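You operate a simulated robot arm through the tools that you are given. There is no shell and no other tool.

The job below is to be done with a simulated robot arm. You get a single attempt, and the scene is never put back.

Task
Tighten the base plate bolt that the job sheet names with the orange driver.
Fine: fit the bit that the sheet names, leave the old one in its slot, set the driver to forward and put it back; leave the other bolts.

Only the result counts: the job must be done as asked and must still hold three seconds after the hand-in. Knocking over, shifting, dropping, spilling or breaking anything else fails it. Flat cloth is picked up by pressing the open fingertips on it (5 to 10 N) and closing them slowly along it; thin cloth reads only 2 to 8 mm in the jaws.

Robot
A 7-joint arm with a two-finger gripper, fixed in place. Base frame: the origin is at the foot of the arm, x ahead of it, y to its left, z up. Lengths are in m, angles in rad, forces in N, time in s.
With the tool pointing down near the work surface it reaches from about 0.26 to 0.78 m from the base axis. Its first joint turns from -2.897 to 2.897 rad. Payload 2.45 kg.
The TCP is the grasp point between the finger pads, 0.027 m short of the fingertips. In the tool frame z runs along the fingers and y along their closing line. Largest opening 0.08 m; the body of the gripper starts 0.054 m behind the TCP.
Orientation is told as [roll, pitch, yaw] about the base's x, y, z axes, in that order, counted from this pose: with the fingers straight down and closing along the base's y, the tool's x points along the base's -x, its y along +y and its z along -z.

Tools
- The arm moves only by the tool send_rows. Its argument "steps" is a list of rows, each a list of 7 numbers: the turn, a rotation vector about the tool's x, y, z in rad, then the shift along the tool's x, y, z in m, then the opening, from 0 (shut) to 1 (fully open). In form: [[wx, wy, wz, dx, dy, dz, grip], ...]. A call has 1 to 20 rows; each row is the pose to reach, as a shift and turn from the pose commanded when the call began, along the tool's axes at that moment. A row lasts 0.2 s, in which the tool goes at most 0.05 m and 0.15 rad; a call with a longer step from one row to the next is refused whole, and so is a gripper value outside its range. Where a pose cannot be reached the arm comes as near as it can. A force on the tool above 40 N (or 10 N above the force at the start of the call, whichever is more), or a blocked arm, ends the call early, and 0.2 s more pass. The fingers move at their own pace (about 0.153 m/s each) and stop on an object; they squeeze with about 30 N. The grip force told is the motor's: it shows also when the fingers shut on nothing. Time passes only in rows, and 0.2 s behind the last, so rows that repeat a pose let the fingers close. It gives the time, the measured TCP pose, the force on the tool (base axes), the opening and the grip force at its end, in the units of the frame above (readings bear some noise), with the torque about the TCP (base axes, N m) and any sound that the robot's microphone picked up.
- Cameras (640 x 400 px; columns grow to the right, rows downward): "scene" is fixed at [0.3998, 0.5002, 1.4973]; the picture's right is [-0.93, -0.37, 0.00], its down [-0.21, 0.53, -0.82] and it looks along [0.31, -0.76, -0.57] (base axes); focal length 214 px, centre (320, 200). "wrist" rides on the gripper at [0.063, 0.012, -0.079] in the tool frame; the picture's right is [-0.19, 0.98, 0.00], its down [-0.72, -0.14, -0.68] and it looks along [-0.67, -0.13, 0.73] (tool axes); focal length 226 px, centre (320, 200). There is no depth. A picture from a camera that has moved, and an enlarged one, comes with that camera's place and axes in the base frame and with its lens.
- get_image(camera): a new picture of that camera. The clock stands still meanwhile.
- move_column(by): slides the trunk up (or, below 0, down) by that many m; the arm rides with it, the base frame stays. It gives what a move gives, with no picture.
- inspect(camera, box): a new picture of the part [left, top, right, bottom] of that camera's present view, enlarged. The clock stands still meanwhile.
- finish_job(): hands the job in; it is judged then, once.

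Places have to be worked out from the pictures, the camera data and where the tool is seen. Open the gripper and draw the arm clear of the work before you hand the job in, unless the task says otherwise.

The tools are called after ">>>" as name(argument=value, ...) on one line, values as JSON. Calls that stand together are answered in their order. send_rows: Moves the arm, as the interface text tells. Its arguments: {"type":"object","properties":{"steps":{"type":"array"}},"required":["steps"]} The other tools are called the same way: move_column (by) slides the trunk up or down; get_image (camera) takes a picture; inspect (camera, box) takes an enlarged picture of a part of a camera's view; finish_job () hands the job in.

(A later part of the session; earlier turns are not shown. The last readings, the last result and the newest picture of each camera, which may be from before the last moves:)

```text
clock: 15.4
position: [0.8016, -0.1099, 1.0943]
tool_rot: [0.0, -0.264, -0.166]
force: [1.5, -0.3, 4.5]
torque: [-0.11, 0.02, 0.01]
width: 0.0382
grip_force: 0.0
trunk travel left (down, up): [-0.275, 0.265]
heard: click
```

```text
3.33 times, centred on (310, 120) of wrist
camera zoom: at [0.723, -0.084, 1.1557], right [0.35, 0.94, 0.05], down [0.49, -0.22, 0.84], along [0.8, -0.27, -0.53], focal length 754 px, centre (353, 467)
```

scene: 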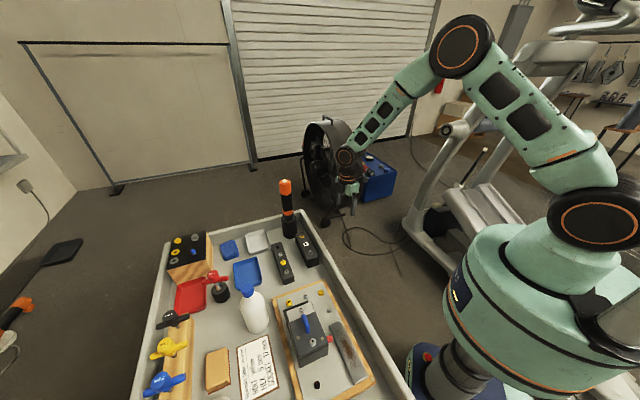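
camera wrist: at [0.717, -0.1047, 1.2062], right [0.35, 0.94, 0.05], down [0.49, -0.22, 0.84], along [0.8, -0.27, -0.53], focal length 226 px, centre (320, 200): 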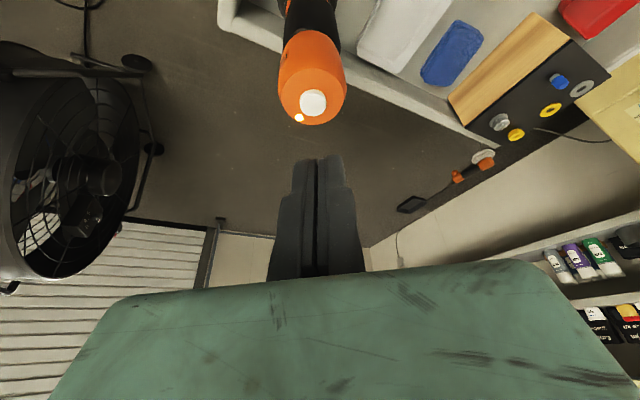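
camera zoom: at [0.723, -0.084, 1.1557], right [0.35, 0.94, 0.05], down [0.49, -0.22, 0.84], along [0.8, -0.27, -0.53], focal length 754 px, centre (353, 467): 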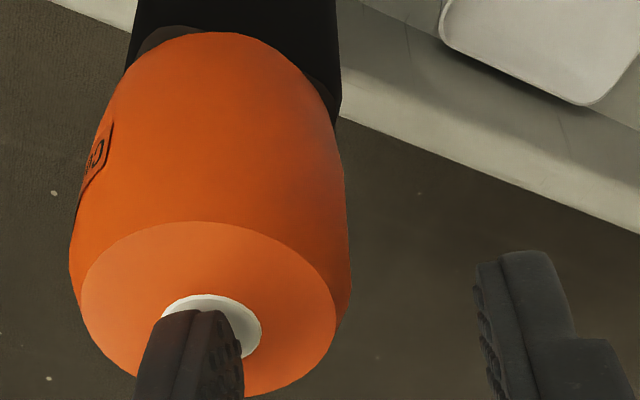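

A click was heard and the light turned green. I'll lift straight off and confirm the driver still stands well and stays green.

>>> send_rows(steps=[[0, 0, 0, -0.0026, 0, -0.0097, 0.5], [0, 0, 0, -0.0078, 0, -0.029, 0.5], [0, 0, 0, -0.013, 0, -0.0483, 0.5], [0, 0, 0, -0.013, 0, -0.0483, 0.5]])

>>> inspect(camera="wrist", box=[220, 0, 380, 140])

>>> inspect(camera="scene", box=[250, 160, 330, 260])

```text
clock: 16.4
position: [0.8027, -0.1101, 1.1435]
tool_rot: [0.0, -0.261, -0.166]
force: [-0.1, 0.5, 0.2]
torque: [0.0, 0.02, 0.01]
width: 0.0401
grip_force: 0.0
trunk travel left (down, up): [-0.275, 0.265]
```

```text
2.86 times, centred on (300, 70) of wrist
camera zoom: at [0.7237, -0.0847, 1.2052], right [0.35, 0.94, 0.05], down [0.49, -0.22, 0.84], along [0.8, -0.27, -0.53], focal length 646 px, centre (377, 571)
```

zoom: 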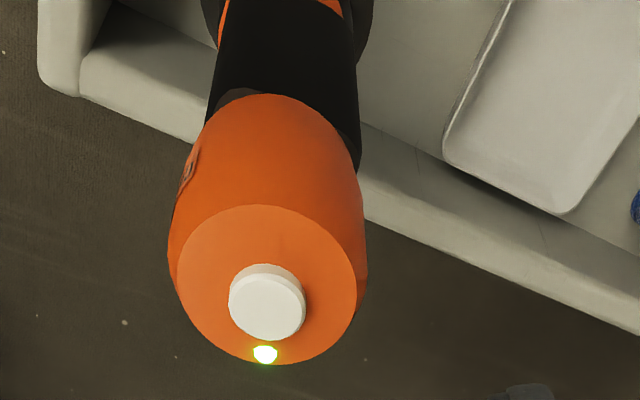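

```text
4.00 times, centred on (290, 210) of scene
camera zoom: at [0.3998, 0.5002, 1.4973], right [-0.93, -0.37, 0.0], down [-0.21, 0.53, -0.82], along [0.31, -0.76, -0.57], focal length 858 px, centre (440, 160)
```

zoom: 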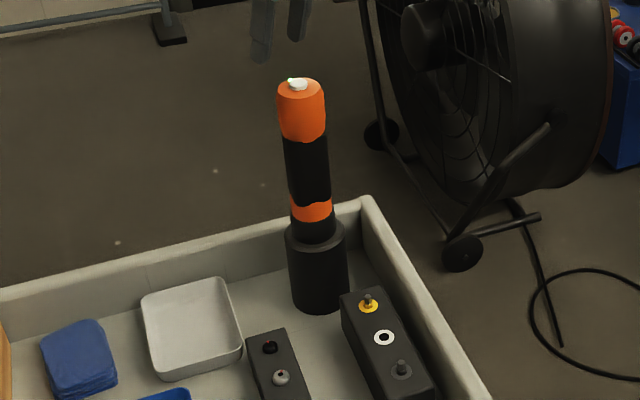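

The light stays green and the driver stands where it was. Now I'll open fully, centre the jaws over the driver's axis (0.805,-0.1345) and lower so the tips straddle the top.

>>> send_rows(steps=[[0, 0, 0, -0.0034, -0.0118, 0.0009, 1], [0, 0, 0, -0.0068, -0.0237, 0.0018, 1], [0, 0, 0, -0.0068, -0.0237, 0.0018, 1], [0, 0, 0, -0.0016, -0.0237, 0.0211, 1], [0, 0, 0, 0.0036, -0.0237, 0.0404, 1], [0, 0, 0, 0.0088, -0.0237, 0.0597, 1], [0, 0, 0, 0.0088, -0.0237, 0.0597, 1]])

>>> get_image(camera="wrist")

>>> inspect(camera="scene", box=[260, 150, 320, 200])

```text
clock: 18.0
position: [0.8037, -0.1372, 1.0836]
tool_rot: [0.0, -0.263, -0.165]
force: [-0.3, -0.6, 1.0]
torque: [0.0, 0.01, -0.05]
width: 0.0798
grip_force: 0.1
trunk travel left (down, up): [-0.275, 0.265]
```

```text
taken
camera wrist: at [0.7254, -0.1114, 1.1442], right [0.35, 0.94, 0.05], down [0.49, -0.22, 0.84], along [0.8, -0.27, -0.53], focal length 226 px, centre (320, 200)
```

wrist: 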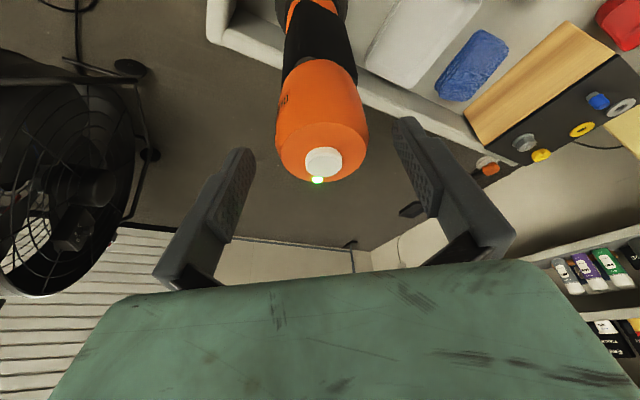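

```text
8.00 times, centred on (290, 175) of scene
camera zoom: at [0.3998, 0.5002, 1.4973], right [-0.93, -0.37, 0.0], down [-0.21, 0.53, -0.82], along [0.31, -0.76, -0.57], focal length 1716 px, centre (560, 400)
```

zoom: 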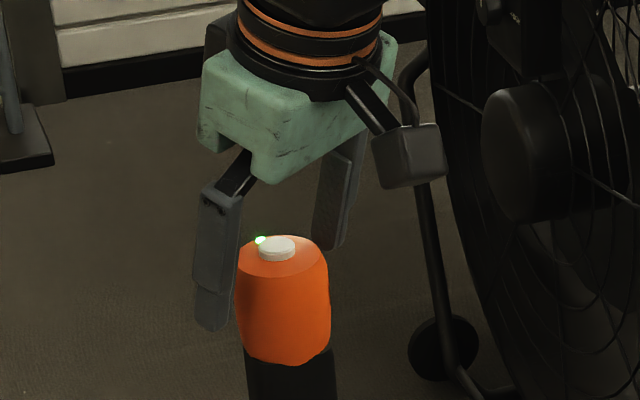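

The jaws straddle the driver well. I'll lower another 44 mm (TCP about 1.04, mid of the orange cap) with a 2 mm centring shift, leaving a gap between palm and button.

>>> send_rows(steps=[[0, 0, 0, 0.0038, 0.001, 0.0138, 1], [0, 0, 0, 0.0076, 0.002, 0.0278, 1], [0, 0, 0, 0.0134, 0.002, 0.042, 1], [0, 0, 0, 0.0134, 0.002, 0.042, 1]])

>>> get_image(camera="wrist")

>>> inspect(camera="scene", box=[260, 150, 320, 200])

```text
clock: 19.0
position: [0.8044, -0.1316, 1.0384]
tool_rot: [0.001, -0.262, -0.166]
force: [-0.6, 0.6, 0.7]
torque: [-0.03, -0.02, 0.0]
width: 0.0798
grip_force: 0.0
trunk travel left (down, up): [-0.275, 0.265]
```

```text
taken
camera wrist: at [0.7244, -0.1062, 1.1008], right [0.35, 0.94, 0.05], down [0.49, -0.22, 0.84], along [0.8, -0.27, -0.53], focal length 226 px, centre (320, 200)
```

wrist: 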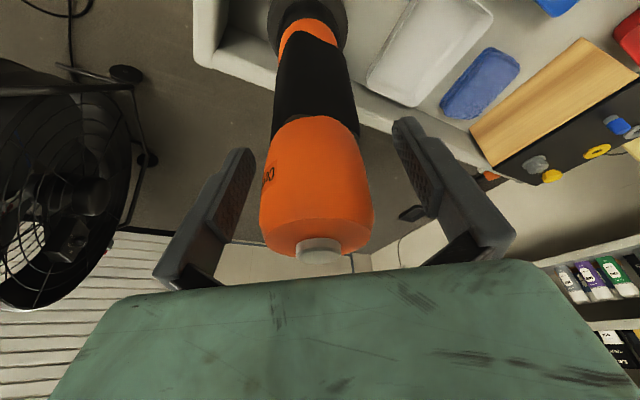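

```text
8.00 times, centred on (290, 175) of scene
camera zoom: at [0.3998, 0.5002, 1.4973], right [-0.93, -0.37, 0.0], down [-0.21, 0.53, -0.82], along [0.31, -0.76, -0.57], focal length 1716 px, centre (560, 400)
```

zoom: 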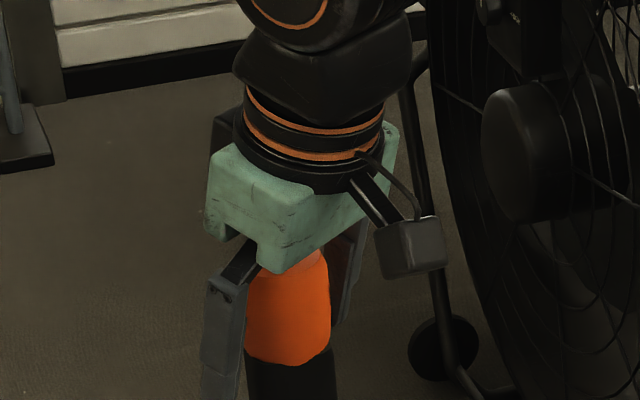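

The palm gap to the button is about 2 cm and the driver is between the pads. I'll shift 2 mm back to centre and close the gripper.

>>> send_rows(steps=[[0, 0, 0, 0, -0.002, 0, 1], [0, 0, 0, 0, -0.002, 0, 0.65], [0, 0, 0, 0, -0.002, 0, 0.55], [0, 0, 0, 0, -0.002, 0, 0], [0, 0, 0, 0, -0.002, 0, 0], [0, 0, 0, 0, -0.002, 0, 0]])

>>> get_image(camera="wrist")

>>> inspect(camera="scene", box=[250, 150, 330, 250])

```text
clock: 20.4
position: [0.8023, -0.1325, 1.0396]
tool_rot: [0.002, -0.262, -0.166]
force: [-0.7, -0.4, -0.1]
torque: [-0.08, 0.02, -0.01]
width: 0.0495
grip_force: 29.8
trunk travel left (down, up): [-0.275, 0.265]
```

```text
taken
camera wrist: at [0.7241, -0.1081, 1.1005], right [0.35, 0.94, 0.05], down [0.49, -0.22, 0.84], along [0.8, -0.27, -0.53], focal length 226 px, centre (320, 200)
```

wrist: 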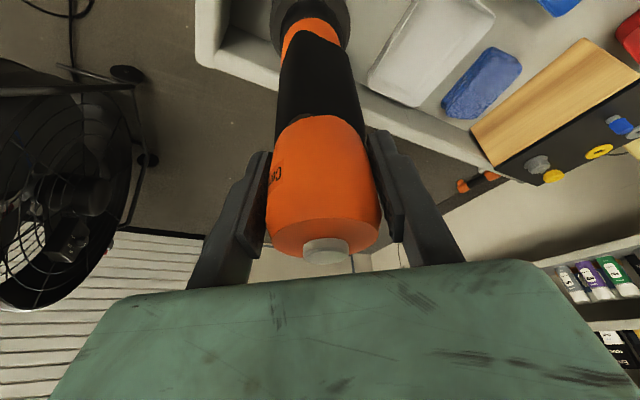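

```text
4.00 times, centred on (290, 200) of scene
camera zoom: at [0.3998, 0.5002, 1.4973], right [-0.93, -0.37, 0.0], down [-0.21, 0.53, -0.82], along [0.31, -0.76, -0.57], focal length 858 px, centre (440, 200)
```

zoom: 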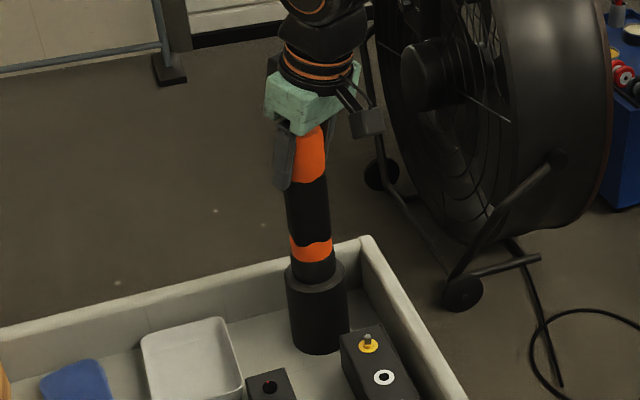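

Grip holds at 49.5 mm with 30 N. I'll lift straight up, slowly at first.

>>> send_rows(steps=[[0, 0, 0, -0.0013, 0, -0.0048, 0], [0, 0, 0, -0.0026, 0, -0.0097, 0], [0, 0, 0, -0.0052, 0, -0.0193, 0], [0, 0, 0, -0.0078, 0, -0.029, 0], [0, 0, 0, -0.0104, 0, -0.0386, 0]])

>>> get_image(camera="wrist")

>>> inspect(camera="scene", box=[250, 130, 330, 250])

```text
clock: 21.6
position: [0.804, -0.1324, 1.0799]
tool_rot: [0.0, -0.262, -0.166]
force: [-0.1, -0.2, -4.3]
torque: [-0.01, 0.01, 0.01]
width: 0.0492
grip_force: 30.0
trunk travel left (down, up): [-0.275, 0.265]
```

```text
taken
camera wrist: at [0.7244, -0.1077, 1.1409], right [0.35, 0.94, 0.05], down [0.49, -0.22, 0.84], along [0.8, -0.27, -0.53], focal length 226 px, centre (320, 200)
```

wrist: 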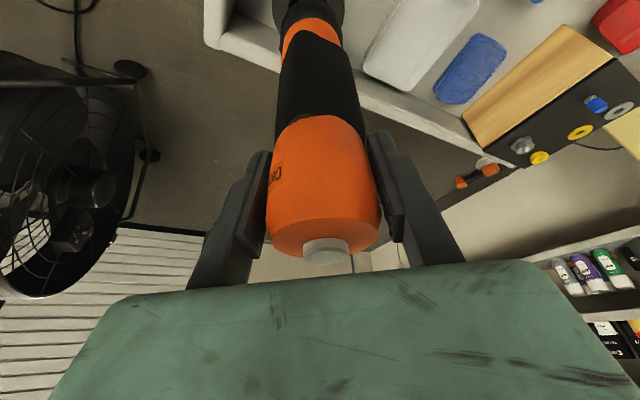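

```text
3.33 times, centred on (290, 190) of scene
camera zoom: at [0.3998, 0.5002, 1.4973], right [-0.93, -0.37, 0.0], down [-0.21, 0.53, -0.82], along [0.31, -0.76, -0.57], focal length 715 px, centre (420, 233)
```

zoom: 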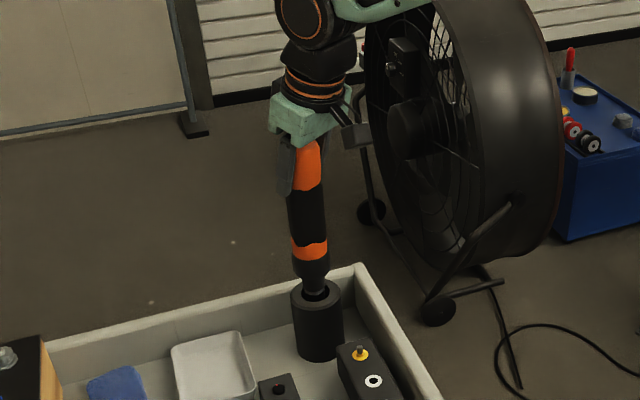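

The driver (about 4.3 N) comes up cleanly out of the holder. Continuing the lift by 10 cm more.

>>> send_rows(steps=[[0, 0, 0, -0.0052, 0, -0.0193, 0], [0, 0, 0, -0.0104, 0, -0.0386, 0], [0, 0, 0, -0.0156, 0, -0.0579, 0], [0, 0, 0, -0.0208, 0, -0.0773, 0], [0, 0, 0, -0.026, 0, -0.0966, 0], [0, 0, 0, -0.026, 0, -0.0966, 0]])

>>> get_image(camera="wrist")

>>> inspect(camera="scene", box=[250, 110, 330, 250])

```text
clock: 23.0
position: [0.8021, -0.135, 1.1818]
tool_rot: [-0.001, -0.26, -0.164]
force: [0.8, -0.2, -5.9]
torque: [0.02, 0.0, -0.03]
width: 0.0495
grip_force: 29.6
trunk travel left (down, up): [-0.275, 0.265]
```

```text
taken
camera wrist: at [0.724, -0.1088, 1.2418], right [0.35, 0.94, 0.05], down [0.49, -0.22, 0.84], along [0.8, -0.27, -0.53], focal length 226 px, centre (320, 200)
```

wrist: 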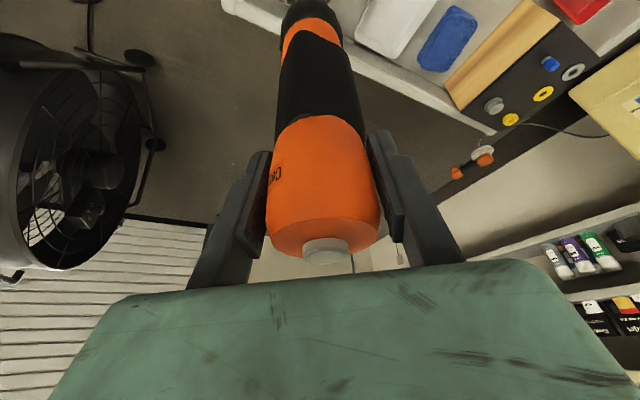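

```text
2.86 times, centred on (290, 180) of scene
camera zoom: at [0.3998, 0.5002, 1.4973], right [-0.93, -0.37, 0.0], down [-0.21, 0.53, -0.82], along [0.31, -0.76, -0.57], focal length 613 px, centre (406, 257)
```

zoom: 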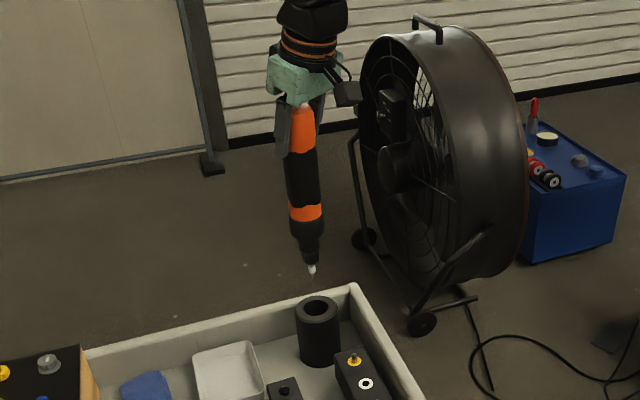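

The driver is clear with the white-collared 5 mm bit at its nose. I'll zoom with the scene camera to measure the driver's axis and the bit tip.

>>> inspect(camera="scene", box=[274, 135, 314, 210])

>>> inspect(camera="scene", box=[280, 180, 312, 212])

>>> inspect(camera="wrist", box=[230, 0, 410, 270])

```text
5.33 times, centred on (294, 172) of scene
camera zoom: at [0.3998, 0.5002, 1.4973], right [-0.93, -0.37, 0.0], down [-0.21, 0.53, -0.82], along [0.31, -0.76, -0.57], focal length 1144 px, centre (459, 347)
```

zoom: 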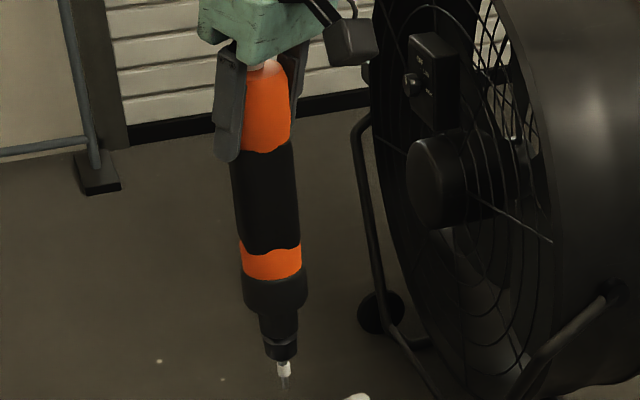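

```text
12.50 times, centred on (296, 196) of scene
camera zoom: at [0.3998, 0.5002, 1.4973], right [-0.93, -0.37, 0.0], down [-0.21, 0.53, -0.82], along [0.31, -0.76, -0.57], focal length 2681 px, centre (620, 250)
```

zoom: 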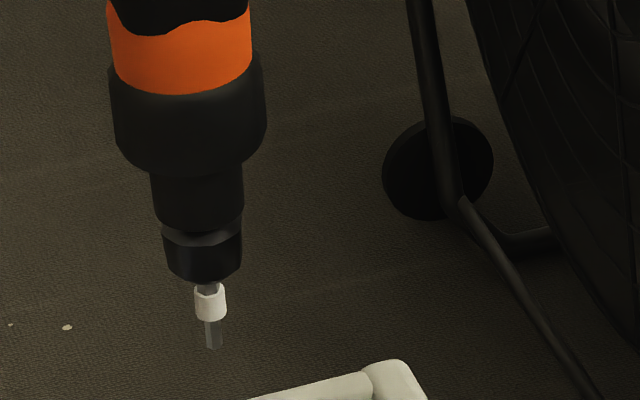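

```text
1.48 times, centred on (320, 135) of wrist
camera zoom: at [0.724, -0.1088, 1.2418], right [0.35, 0.94, 0.05], down [0.49, -0.22, 0.84], along [0.8, -0.27, -0.53], focal length 335 px, centre (320, 296)
```

zoom: 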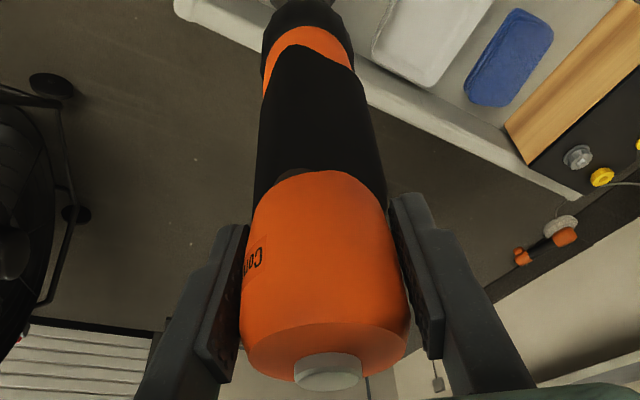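

Driver axis is vertical through the TCP and the tip is about 0.243 m below it. The white 5 mm slot triangulates to about (0.686,-0.056,0.836); I'll carry the driver over it and stop with the tip about 3 cm above.

>>> send_rows(steps=[[0, 0, 0, 0.0247, 0.0116, -0.0066, 0], [0, 0, 0, 0.0494, 0.0232, -0.0133, 0], [0, 0, 0, 0.074, 0.0348, -0.0199, 0], [0, 0, 0, 0.0987, 0.0464, -0.0266, 0], [0, 0, 0, 0.1234, 0.058, -0.0332, 0], [0, 0, 0, 0.1297, 0.058, -0.0099, 0], [0, 0, 0, 0.136, 0.058, 0.0134, 0], [0, 0, 0, 0.1422, 0.058, 0.0368, 0], [0, 0, 0, 0.1422, 0.058, 0.0368, 0]])

>>> inspect(camera="scene", box=[280, 190, 340, 280])

>>> get_image(camera="wrist")

```text
clock: 25.0
position: [0.6863, -0.0516, 1.1096]
tool_rot: [0.0, -0.262, -0.166]
force: [0.1, 0.2, -5.1]
torque: [-0.01, 0.04, -0.03]
width: 0.0495
grip_force: 30.2
trunk travel left (down, up): [-0.275, 0.265]
```

```text
4.44 times, centred on (310, 235) of scene
camera zoom: at [0.3998, 0.5002, 1.4973], right [-0.93, -0.37, 0.0], down [-0.21, 0.53, -0.82], along [0.31, -0.76, -0.57], focal length 953 px, centre (364, 44)
```

zoom: 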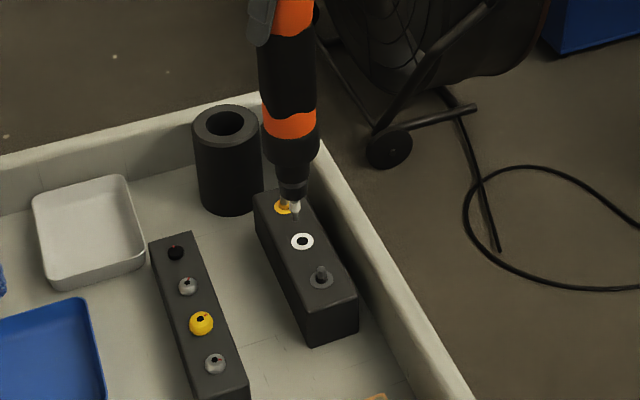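

```text
taken
camera wrist: at [0.6076, -0.027, 1.1702], right [0.35, 0.94, 0.05], down [0.49, -0.22, 0.84], along [0.8, -0.27, -0.53], focal length 226 px, centre (320, 200)
```

wrist: 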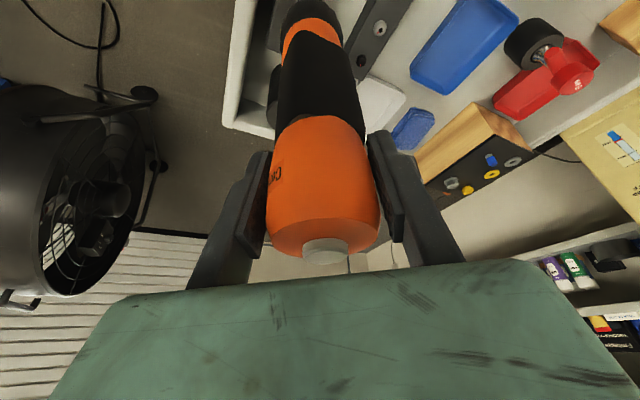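

The tip hangs above the rack; I'll zoom in tightly to measure its offset from the white slot.

>>> inspect(camera="scene", box=[296, 226, 324, 256])

```text
13.33 times, centred on (310, 241) of scene
camera zoom: at [0.3998, 0.5002, 1.4973], right [-0.93, -0.37, 0.0], down [-0.21, 0.53, -0.82], along [0.31, -0.76, -0.57], focal length 2860 px, centre (453, -347)
```

zoom: 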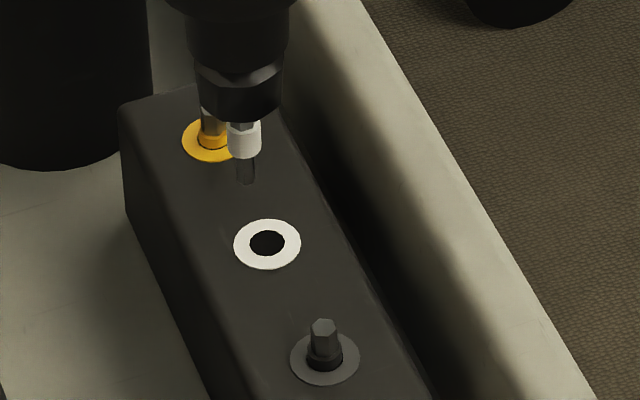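

Scene geometry shows the tip needs to move about (-4.5, -3.5) mm and down about 22 mm to be just over the white hole. I'll do that and re-check.

>>> send_rows(steps=[[0, 0, 0, 0.0037, -0.0042, -0.001, 0], [0, 0, 0, 0.0066, -0.0042, 0.0096, 0], [0, 0, 0, 0.0094, -0.0042, 0.0202, 0], [0, 0, 0, 0.0094, -0.0042, 0.0202, 0]])

>>> inspect(camera="scene", box=[296, 226, 324, 256])

```text
clock: 26.0
position: [0.6822, -0.0582, 1.0854]
tool_rot: [0.0, -0.262, -0.167]
force: [0.1, 1.0, -4.9]
torque: [-0.03, -0.01, 0.02]
width: 0.0492
grip_force: 30.5
trunk travel left (down, up): [-0.275, 0.265]
```

```text
13.33 times, centred on (310, 241) of scene
camera zoom: at [0.3998, 0.5002, 1.4973], right [-0.93, -0.37, 0.0], down [-0.21, 0.53, -0.82], along [0.31, -0.76, -0.57], focal length 2860 px, centre (453, -347)
```

zoom: 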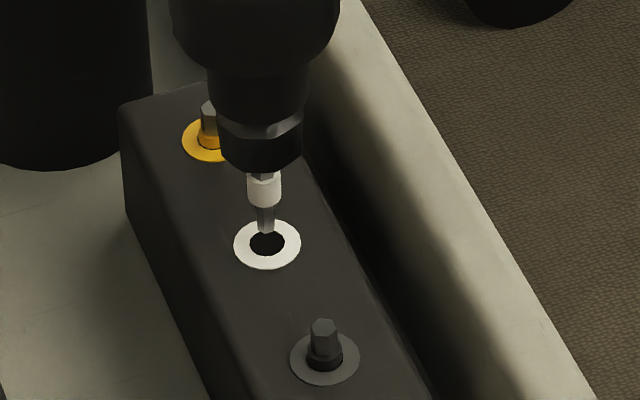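

Column alignment is now within a pixel, and the row gap matches a tip about 5 mm above the hole. I'll lower gently 8 mm and check force and picture.

>>> send_rows(steps=[[0, 0, 0, 0.0005, 0, 0.0019, 0], [0, 0, 0, 0.001, 0, 0.0039, 0], [0, 0, 0, 0.0016, 0, 0.0058, 0], [0, 0, 0, 0.0021, 0, 0.0077, 0]])

>>> inspect(camera="scene", box=[300, 232, 320, 254])

```text
clock: 27.0
position: [0.682, -0.0583, 1.0785]
tool_rot: [0.002, -0.265, -0.165]
force: [-0.2, 0.0, -4.3]
torque: [-0.01, 0.04, -0.02]
width: 0.0494
grip_force: 29.8
trunk travel left (down, up): [-0.275, 0.265]
```

```text
16.00 times, centred on (310, 243) of scene
camera zoom: at [0.3998, 0.5002, 1.4973], right [-0.93, -0.37, 0.0], down [-0.21, 0.53, -0.82], along [0.31, -0.76, -0.57], focal length 3432 px, centre (480, -488)
```

zoom: 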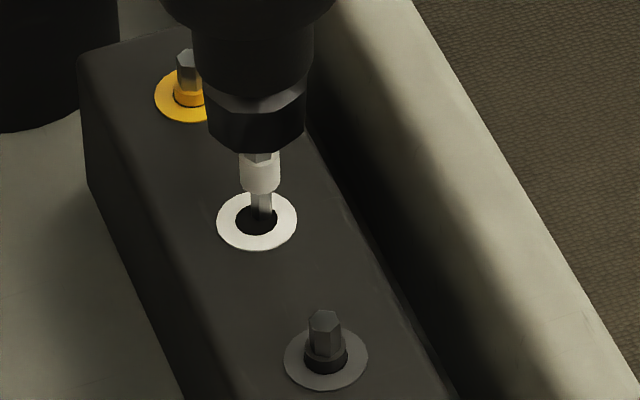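

The hex tip is entering the white ring's hole with no force. I'll correct 1 mm sideways and lower 8 mm more until the collar is just at the ring.

>>> send_rows(steps=[[0, 0, 0, -0.001, 0.0006, 0.0003, 0], [0, 0, 0, -0.0005, 0.0006, 0.0022, 0], [0, 0, 0, 0.0, 0.0006, 0.0042, 0], [0, 0, 0, 0.0006, 0.0006, 0.0061, 0], [0, 0, 0, 0.0011, 0.0006, 0.008, 0], [0, 0, 0, 0.0011, 0.0006, 0.008, 0]])

>>> inspect(camera="scene", box=[300, 232, 320, 254])

```text
clock: 28.4
position: [0.6845, -0.0582, 1.0701]
tool_rot: [0.002, -0.261, -0.165]
force: [-0.8, 0.0, -4.6]
torque: [-0.01, -0.03, 0.0]
width: 0.0495
grip_force: 29.7
trunk travel left (down, up): [-0.275, 0.265]
```

```text
16.00 times, centred on (310, 243) of scene
camera zoom: at [0.3998, 0.5002, 1.4973], right [-0.93, -0.37, 0.0], down [-0.21, 0.53, -0.82], along [0.31, -0.76, -0.57], focal length 3432 px, centre (480, -488)
```

zoom: 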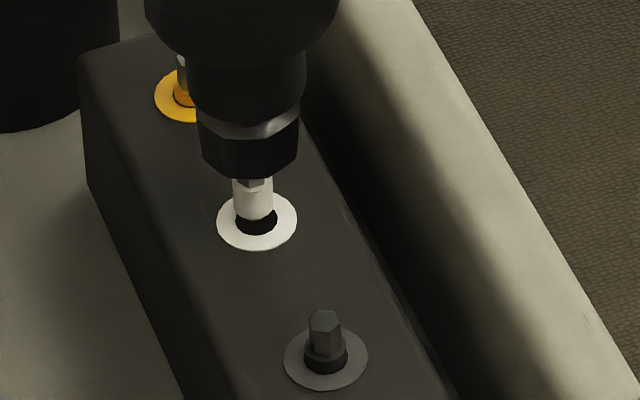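

The collar is about 3 mm above the ring and within half a millimetre of centre. I'll correct 0.5 mm and continue down in 1 mm rows, watching force.

>>> send_rows(steps=[[0, 0, 0, 0.0007, -0.0003, 0.001, 0], [0, 0, 0, 0.0009, -0.0003, 0.0019, 0], [0, 0, 0, 0.0012, -0.0003, 0.0029, 0], [0, 0, 0, 0.0014, -0.0003, 0.0039, 0], [0, 0, 0, 0.0014, -0.0003, 0.0039, 0]])

>>> inspect(camera="scene", box=[300, 232, 320, 254])

```text
clock: 29.6
position: [0.6851, -0.0571, 1.0647]
tool_rot: [0.001, -0.264, -0.168]
force: [0.0, 0.2, -4.3]
torque: [-0.01, 0.03, 0.01]
width: 0.0493
grip_force: 29.4
trunk travel left (down, up): [-0.275, 0.265]
```

```text
16.00 times, centred on (310, 243) of scene
camera zoom: at [0.3998, 0.5002, 1.4973], right [-0.93, -0.37, 0.0], down [-0.21, 0.53, -0.82], along [0.31, -0.76, -0.57], focal length 3432 px, centre (480, -488)
```

zoom: 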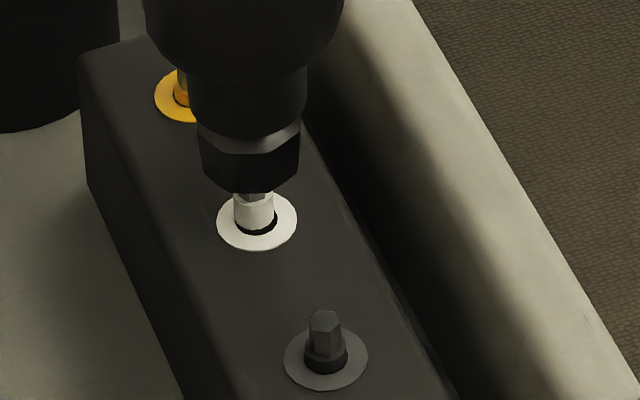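

Collar bottom is right at the ring plane, centred in depth; 3 px left. I'll correct 0.7 mm and go down 4 mm more gently.

>>> send_rows(steps=[[0, 0, 0, 0.0006, -0.0004, 0.0, 0], [0, 0, 0, 0.0009, -0.0004, 0.001, 0], [0, 0, 0, 0.0011, -0.0004, 0.0019, 0], [0, 0, 0, 0.0014, -0.0004, 0.0029, 0], [0, 0, 0, 0.0016, -0.0004, 0.0039, 0], [0, 0, 0, 0.0016, -0.0004, 0.0039, 0]])

>>> inspect(camera="scene", box=[300, 232, 320, 254])

```text
clock: 31.0
position: [0.6844, -0.0581, 1.0613]
tool_rot: [0.001, -0.262, -0.164]
force: [0.7, 0.1, -4.3]
torque: [-0.01, 0.04, -0.01]
width: 0.0493
grip_force: 30.0
trunk travel left (down, up): [-0.275, 0.265]
```

```text
16.00 times, centred on (310, 243) of scene
camera zoom: at [0.3998, 0.5002, 1.4973], right [-0.93, -0.37, 0.0], down [-0.21, 0.53, -0.82], along [0.31, -0.76, -0.57], focal length 3432 px, centre (480, -488)
```

zoom: 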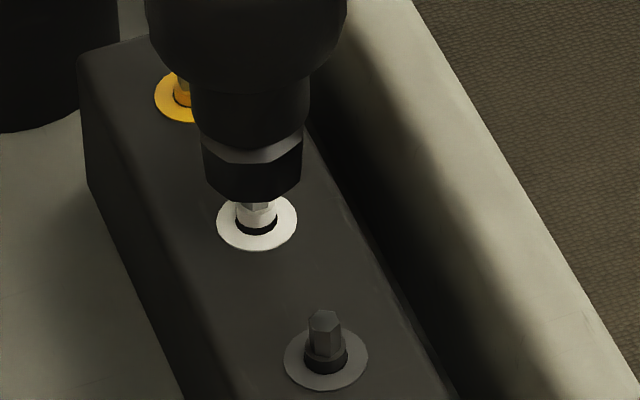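

The collar has gone into the hole without force, but a dark crescent in front suggests it sits about 2 mm too far from the camera. I'll shift about 1.5 mm back toward +y and look again.

>>> send_rows(steps=[[0, 0, 0, 0.0004, 0.0007, -0.0001, 0], [0, 0, 0, 0.0007, 0.0013, -0.0002, 0], [0, 0, 0, 0.0007, 0.0013, -0.0002, 0]])

>>> inspect(camera="scene", box=[303, 236, 317, 250])

```text
clock: 31.8
position: [0.6817, -0.0568, 1.0623]
tool_rot: [0.0, -0.262, -0.167]
force: [0.0, 0.6, -4.7]
torque: [0.02, 0.06, -0.02]
width: 0.0494
grip_force: 30.1
trunk travel left (down, up): [-0.275, 0.265]
```

```text
16.00 times, centred on (310, 243) of scene
camera zoom: at [0.3998, 0.5002, 1.4973], right [-0.93, -0.37, 0.0], down [-0.21, 0.53, -0.82], along [0.31, -0.76, -0.57], focal length 3432 px, centre (480, -488)
```

zoom: 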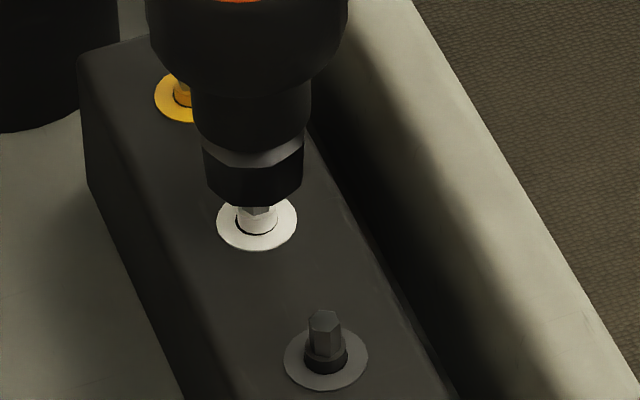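

Now the collar sits concentric in the white ring. I'll continue down in 1 mm rows until I feel it seat.

>>> send_rows(steps=[[0, 0, 0, 0.0003, 0, 0.001, 0], [0, 0, 0, 0.0005, 0, 0.0019, 0], [0, 0, 0, 0.0008, 0, 0.0029, 0], [0, 0, 0, 0.0008, 0, 0.0029, 0]])

>>> inspect(camera="scene", box=[303, 236, 317, 250])

```text
clock: 32.8
position: [0.6835, -0.0561, 1.0593]
tool_rot: [-0.001, -0.262, -0.164]
force: [0.4, 0.8, -6.0]
torque: [0.01, -0.02, 0.01]
width: 0.0492
grip_force: 29.4
trunk travel left (down, up): [-0.275, 0.265]
```

```text
16.00 times, centred on (310, 243) of scene
camera zoom: at [0.3998, 0.5002, 1.4973], right [-0.93, -0.37, 0.0], down [-0.21, 0.53, -0.82], along [0.31, -0.76, -0.57], focal length 3432 px, centre (480, -488)
```

zoom: 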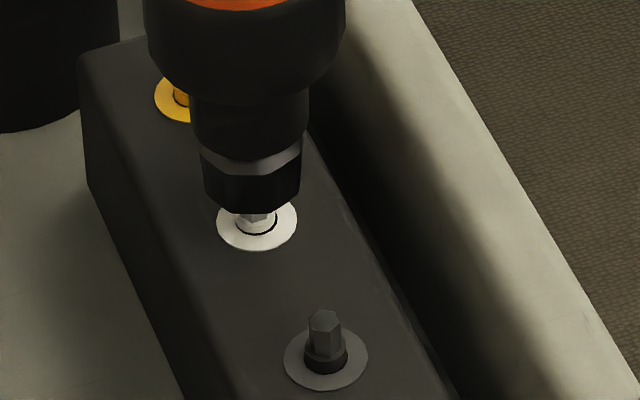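

No contact force yet; continuing down in 1 mm rows.

>>> send_rows(steps=[[0, 0, 0, 0.0001, 0, 0.001, 0], [0, 0, 0, 0.0003, 0, 0.0019, 0], [0, 0, 0, 0.0006, 0, 0.0029, 0], [0, 0, 0, 0.0008, 0, 0.0039, 0], [0, 0, 0, 0.0008, 0, 0.0039, 0]])

>>> inspect(camera="scene", box=[303, 236, 317, 250])

```text
clock: 34.0
position: [0.6824, -0.0573, 1.0557]
tool_rot: [0.0, -0.262, -0.166]
force: [0.8, -0.4, -5.9]
torque: [-0.03, 0.0, 0.01]
width: 0.0492
grip_force: 30.0
trunk travel left (down, up): [-0.275, 0.265]
```

```text
16.00 times, centred on (310, 243) of scene
camera zoom: at [0.3998, 0.5002, 1.4973], right [-0.93, -0.37, 0.0], down [-0.21, 0.53, -0.82], along [0.31, -0.76, -0.57], focal length 3432 px, centre (480, -488)
```

zoom: 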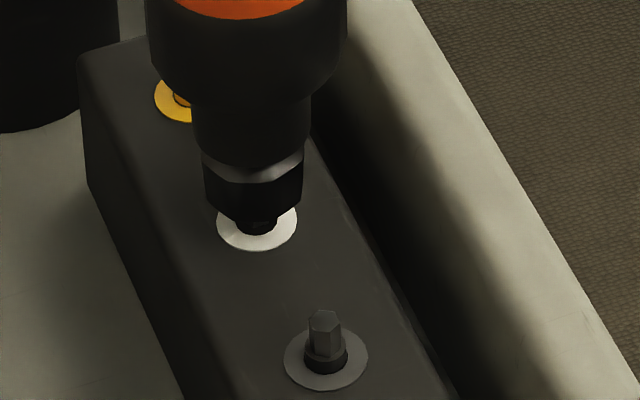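

Let me look closer at the chuck and slot before going further.

>>> inspect(camera="scene", box=[305, 238, 315, 248])

>>> inspect(camera="wrist", box=[250, 0, 390, 90])

```text
16.00 times, centred on (310, 243) of scene
camera zoom: at [0.3998, 0.5002, 1.4973], right [-0.93, -0.37, 0.0], down [-0.21, 0.53, -0.82], along [0.31, -0.76, -0.57], focal length 3432 px, centre (480, -488)
```

zoom: 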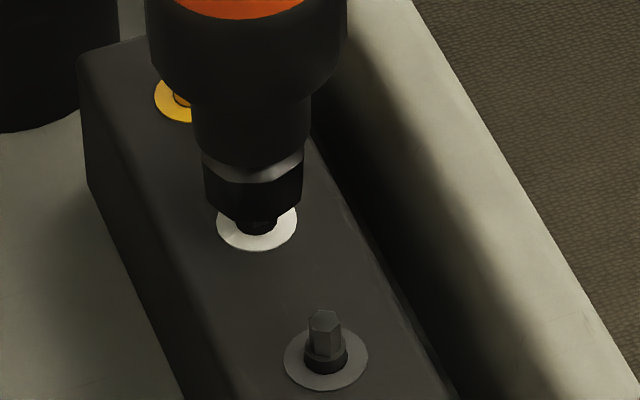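

```text
4.44 times, centred on (320, 45) of wrist
camera zoom: at [0.6041, -0.032, 1.1158], right [0.35, 0.94, 0.05], down [0.49, -0.22, 0.84], along [0.8, -0.27, -0.53], focal length 1005 px, centre (320, 889)
```

zoom: 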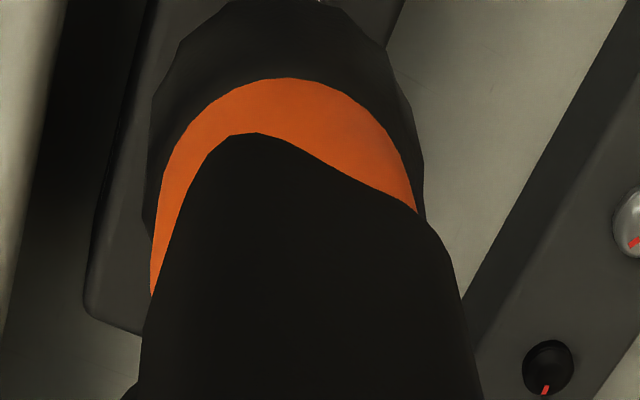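

Continuing in 1 mm rows to find the seat.

>>> send_rows(steps=[[0, 0, 0, 0.0003, 0, 0.001, 0], [0, 0, 0, 0.0005, 0, 0.0019, 0], [0, 0, 0, 0.0008, 0, 0.0029, 0], [0, 0, 0, 0.0008, 0, 0.0029, 0]])

>>> inspect(camera="scene", box=[303, 236, 317, 250])

```text
clock: 35.0
position: [0.6829, -0.0563, 1.052]
tool_rot: [0.0, -0.261, -0.166]
force: [0.1, 0.5, -4.6]
torque: [-0.01, 0.0, 0.0]
width: 0.0496
grip_force: 29.9
trunk travel left (down, up): [-0.275, 0.265]
```

```text
16.00 times, centred on (310, 243) of scene
camera zoom: at [0.3998, 0.5002, 1.4973], right [-0.93, -0.37, 0.0], down [-0.21, 0.53, -0.82], along [0.31, -0.76, -0.57], focal length 3432 px, centre (480, -488)
```

zoom: 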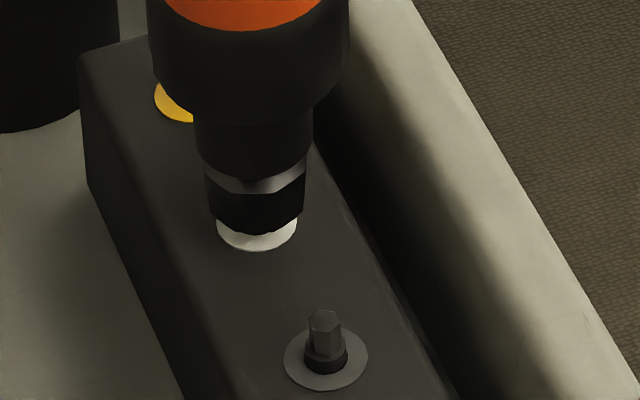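

The chuck nose is still a few millimetres above the ring. Continuing down until contact.

>>> send_rows(steps=[[0, 0, 0, 0.0003, 0, 0.001, 0], [0, 0, 0, 0.0005, 0, 0.0019, 0], [0, 0, 0, 0.0008, 0, 0.0029, 0], [0, 0, 0, 0.001, 0, 0.0039, 0]])

>>> inspect(camera="scene", box=[303, 236, 317, 250])

```text
clock: 36.0
position: [0.6828, -0.0575, 1.0481]
tool_rot: [0.001, -0.261, -0.167]
force: [-1.6, 0.3, -0.6]
torque: [0.0, 0.28, -0.01]
width: 0.0494
grip_force: 30.0
trunk travel left (down, up): [-0.275, 0.265]
```

```text
16.00 times, centred on (310, 243) of scene
camera zoom: at [0.3998, 0.5002, 1.4973], right [-0.93, -0.37, 0.0], down [-0.21, 0.53, -0.82], along [0.31, -0.76, -0.57], focal length 3432 px, centre (480, -488)
```

zoom: 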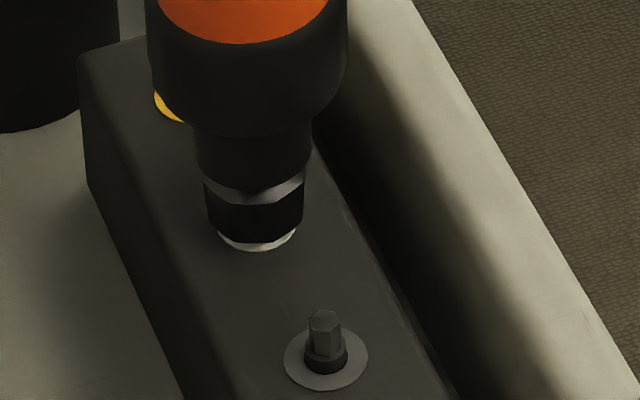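

Contact is beginning (weight is now carried by the rack). I'll press about 1.5 mm more and listen for a click.

>>> send_rows(steps=[[0, 0, 0, 0.0001, 0, 0.0005, 0], [0, 0, 0, 0.0003, 0, 0.001, 0], [0, 0, 0, 0.0004, 0, 0.0015, 0], [0, 0, 0, 0.0004, 0, 0.0015, 0]])

>>> inspect(camera="scene", box=[303, 236, 317, 250])

```text
clock: 37.0
position: [0.6828, -0.0571, 1.0459]
tool_rot: [-0.001, -0.262, -0.165]
force: [1.9, -0.2, 0.9]
torque: [0.11, -0.31, 0.01]
width: 0.0495
grip_force: 30.2
trunk travel left (down, up): [-0.275, 0.265]
```

```text
16.00 times, centred on (310, 243) of scene
camera zoom: at [0.3998, 0.5002, 1.4973], right [-0.93, -0.37, 0.0], down [-0.21, 0.53, -0.82], along [0.31, -0.76, -0.57], focal length 3432 px, centre (480, -488)
```

zoom: 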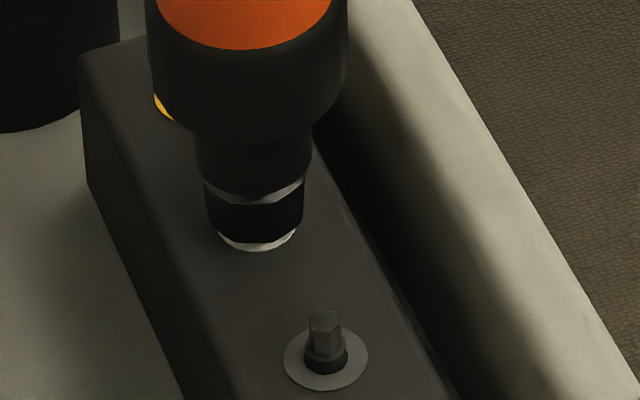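

The chuck's lower sleeve appears to be sliding back as I press, like a push-release. I'll press further in small steps and listen.

>>> send_rows(steps=[[0, 0, 0, 0.0003, 0, 0.001, 0], [0, 0, 0, 0.0005, 0, 0.0019, 0], [0, 0, 0, 0.0008, 0, 0.0029, 0], [0, 0, 0, 0.0008, 0, 0.0029, 0]])

>>> inspect(camera="scene", box=[303, 236, 317, 250])

```text
clock: 38.0
position: [0.6822, -0.0573, 1.0428]
tool_rot: [0.001, -0.262, -0.165]
force: [2.3, 3.1, 3.4]
torque: [0.55, -0.37, -0.01]
width: 0.0492
grip_force: 29.2
trunk travel left (down, up): [-0.275, 0.265]
```

```text
16.00 times, centred on (310, 243) of scene
camera zoom: at [0.3998, 0.5002, 1.4973], right [-0.93, -0.37, 0.0], down [-0.21, 0.53, -0.82], along [0.31, -0.76, -0.57], focal length 3432 px, centre (480, -488)
```

zoom: 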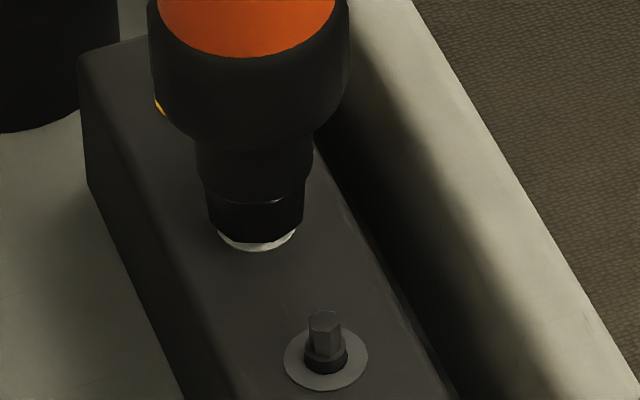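

The sleeve is retracting under about 8 N. A little more travel.

>>> send_rows(steps=[[0, 0, 0, 0.0003, 0, 0.001, 0], [0, 0, 0, 0.0005, 0, 0.0019, 0], [0, 0, 0, 0.0008, 0, 0.0029, 0], [0, 0, 0, 0.0008, 0, 0.0029, 0]])

>>> inspect(camera="scene", box=[303, 236, 317, 250])

```text
clock: 39.0
position: [0.6807, -0.0584, 1.0404]
tool_rot: [0.0, -0.263, -0.166]
force: [1.2, 1.5, 7.2]
torque: [0.3, -0.18, 0.0]
width: 0.0495
grip_force: 30.0
trunk travel left (down, up): [-0.275, 0.265]
```

```text
16.00 times, centred on (310, 243) of scene
camera zoom: at [0.3998, 0.5002, 1.4973], right [-0.93, -0.37, 0.0], down [-0.21, 0.53, -0.82], along [0.31, -0.76, -0.57], focal length 3432 px, centre (480, -488)
```

zoom: 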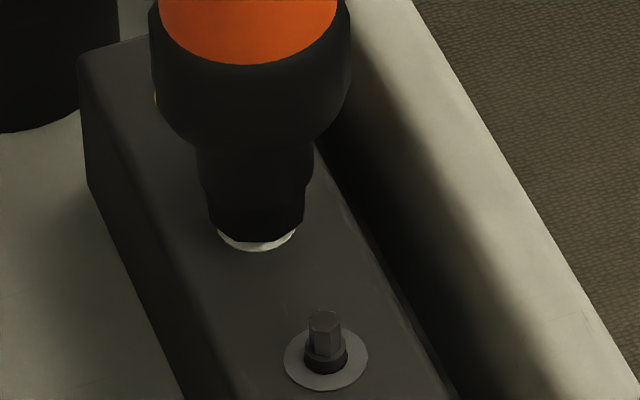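

Push is about 12 N, still travelling. Another 2 mm.

>>> send_rows(steps=[[0, 0, 0, 0.0003, 0, 0.001, 0], [0, 0, 0, 0.0005, 0, 0.0019, 0], [0, 0, 0, 0.0005, 0, 0.0019, 0]])

>>> inspect(camera="scene", box=[303, 236, 317, 250])

>>> inspect(camera="wrist", box=[230, 100, 410, 290])

```text
clock: 39.8
position: [0.6823, -0.0575, 1.0395]
tool_rot: [0.001, -0.263, -0.166]
force: [-0.2, 0.7, 10.2]
torque: [0.05, 0.08, -0.01]
width: 0.0496
grip_force: 30.1
trunk travel left (down, up): [-0.275, 0.265]
```

```text
16.00 times, centred on (310, 243) of scene
camera zoom: at [0.3998, 0.5002, 1.4973], right [-0.93, -0.37, 0.0], down [-0.21, 0.53, -0.82], along [0.31, -0.76, -0.57], focal length 3432 px, centre (480, -488)
```

zoom: 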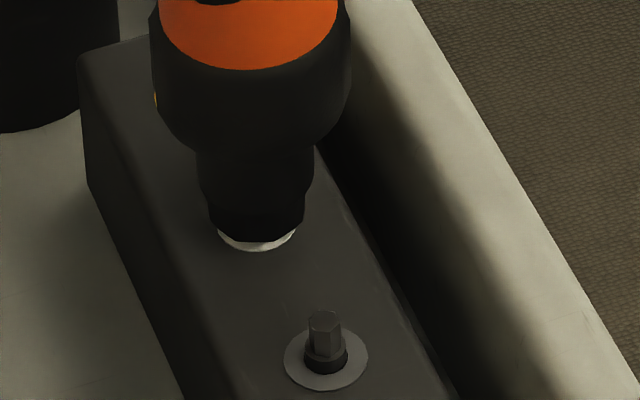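

```text
2.11 times, centred on (320, 195) of wrist
camera zoom: at [0.6027, -0.0323, 1.0993], right [0.35, 0.94, 0.05], down [0.49, -0.22, 0.84], along [0.8, -0.27, -0.53], focal length 476 px, centre (320, 210)
```

zoom: 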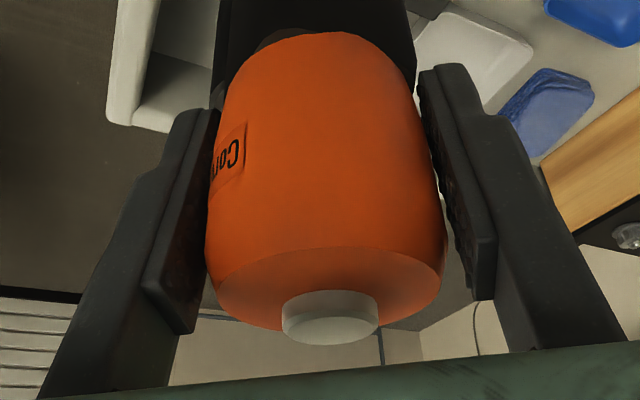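

Grip hasn't slipped (button position in view unchanged). Push is about 15 N; I'll press 2 mm more to see whether the sleeve bottoms or clicks.

>>> send_rows(steps=[[0, 0, 0, 0.0003, 0, 0.001, 0], [0, 0, 0, 0.0005, 0, 0.0019, 0], [0, 0, 0, 0.0005, 0, 0.0019, 0]])

>>> inspect(camera="scene", box=[303, 236, 317, 250])

```text
clock: 40.6
position: [0.6811, -0.0557, 1.0385]
tool_rot: [0.002, -0.266, -0.166]
force: [-0.2, -4.8, 21.5]
torque: [-0.93, 0.19, -0.04]
width: 0.0495
grip_force: 30.0
trunk travel left (down, up): [-0.275, 0.265]
```

```text
16.00 times, centred on (310, 243) of scene
camera zoom: at [0.3998, 0.5002, 1.4973], right [-0.93, -0.37, 0.0], down [-0.21, 0.53, -0.82], along [0.31, -0.76, -0.57], focal length 3432 px, centre (480, -488)
```

zoom: 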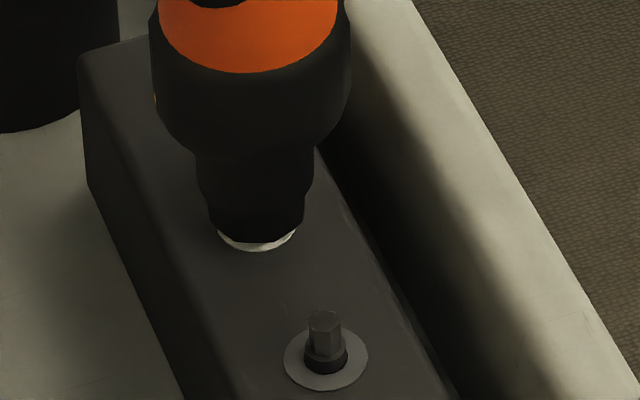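

Force jumped to 21 N, so the sleeve has bottomed. I'll now lift straight up 5 cm and see whether the bit stays in the slot.

>>> send_rows(steps=[[0, 0, 0, -0.0008, 0, -0.0029, 0], [0, 0, 0, -0.0016, 0, -0.0058, 0], [0, 0, 0, -0.0026, 0, -0.0097, 0], [0, 0, 0, -0.0039, 0, -0.0145, 0], [0, 0, 0, -0.0065, 0, -0.0241, 0], [0, 0, 0, -0.0091, 0, -0.0338, 0], [0, 0, 0, -0.013, 0, -0.0483, 0]])

>>> inspect(camera="scene", box=[290, 210, 330, 255])

```text
clock: 42.2
position: [0.684, -0.0582, 1.0873]
tool_rot: [-0.001, -0.261, -0.166]
force: [0.4, 0.0, -5.8]
torque: [-0.02, 0.02, 0.01]
width: 0.0491
grip_force: 29.6
trunk travel left (down, up): [-0.275, 0.265]
```

```text
8.89 times, centred on (310, 232) of scene
camera zoom: at [0.3998, 0.5002, 1.4973], right [-0.93, -0.37, 0.0], down [-0.21, 0.53, -0.82], along [0.31, -0.76, -0.57], focal length 1906 px, centre (409, -89)
```

zoom: 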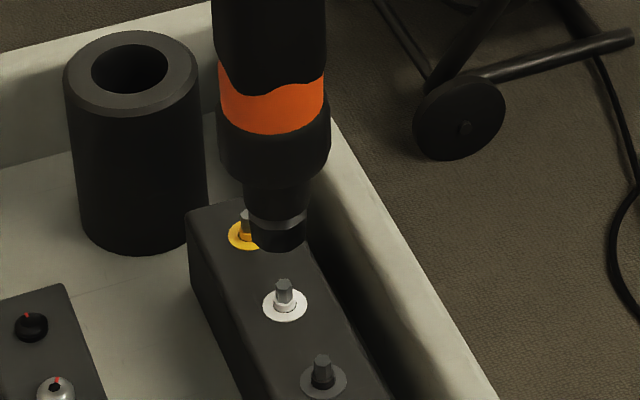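

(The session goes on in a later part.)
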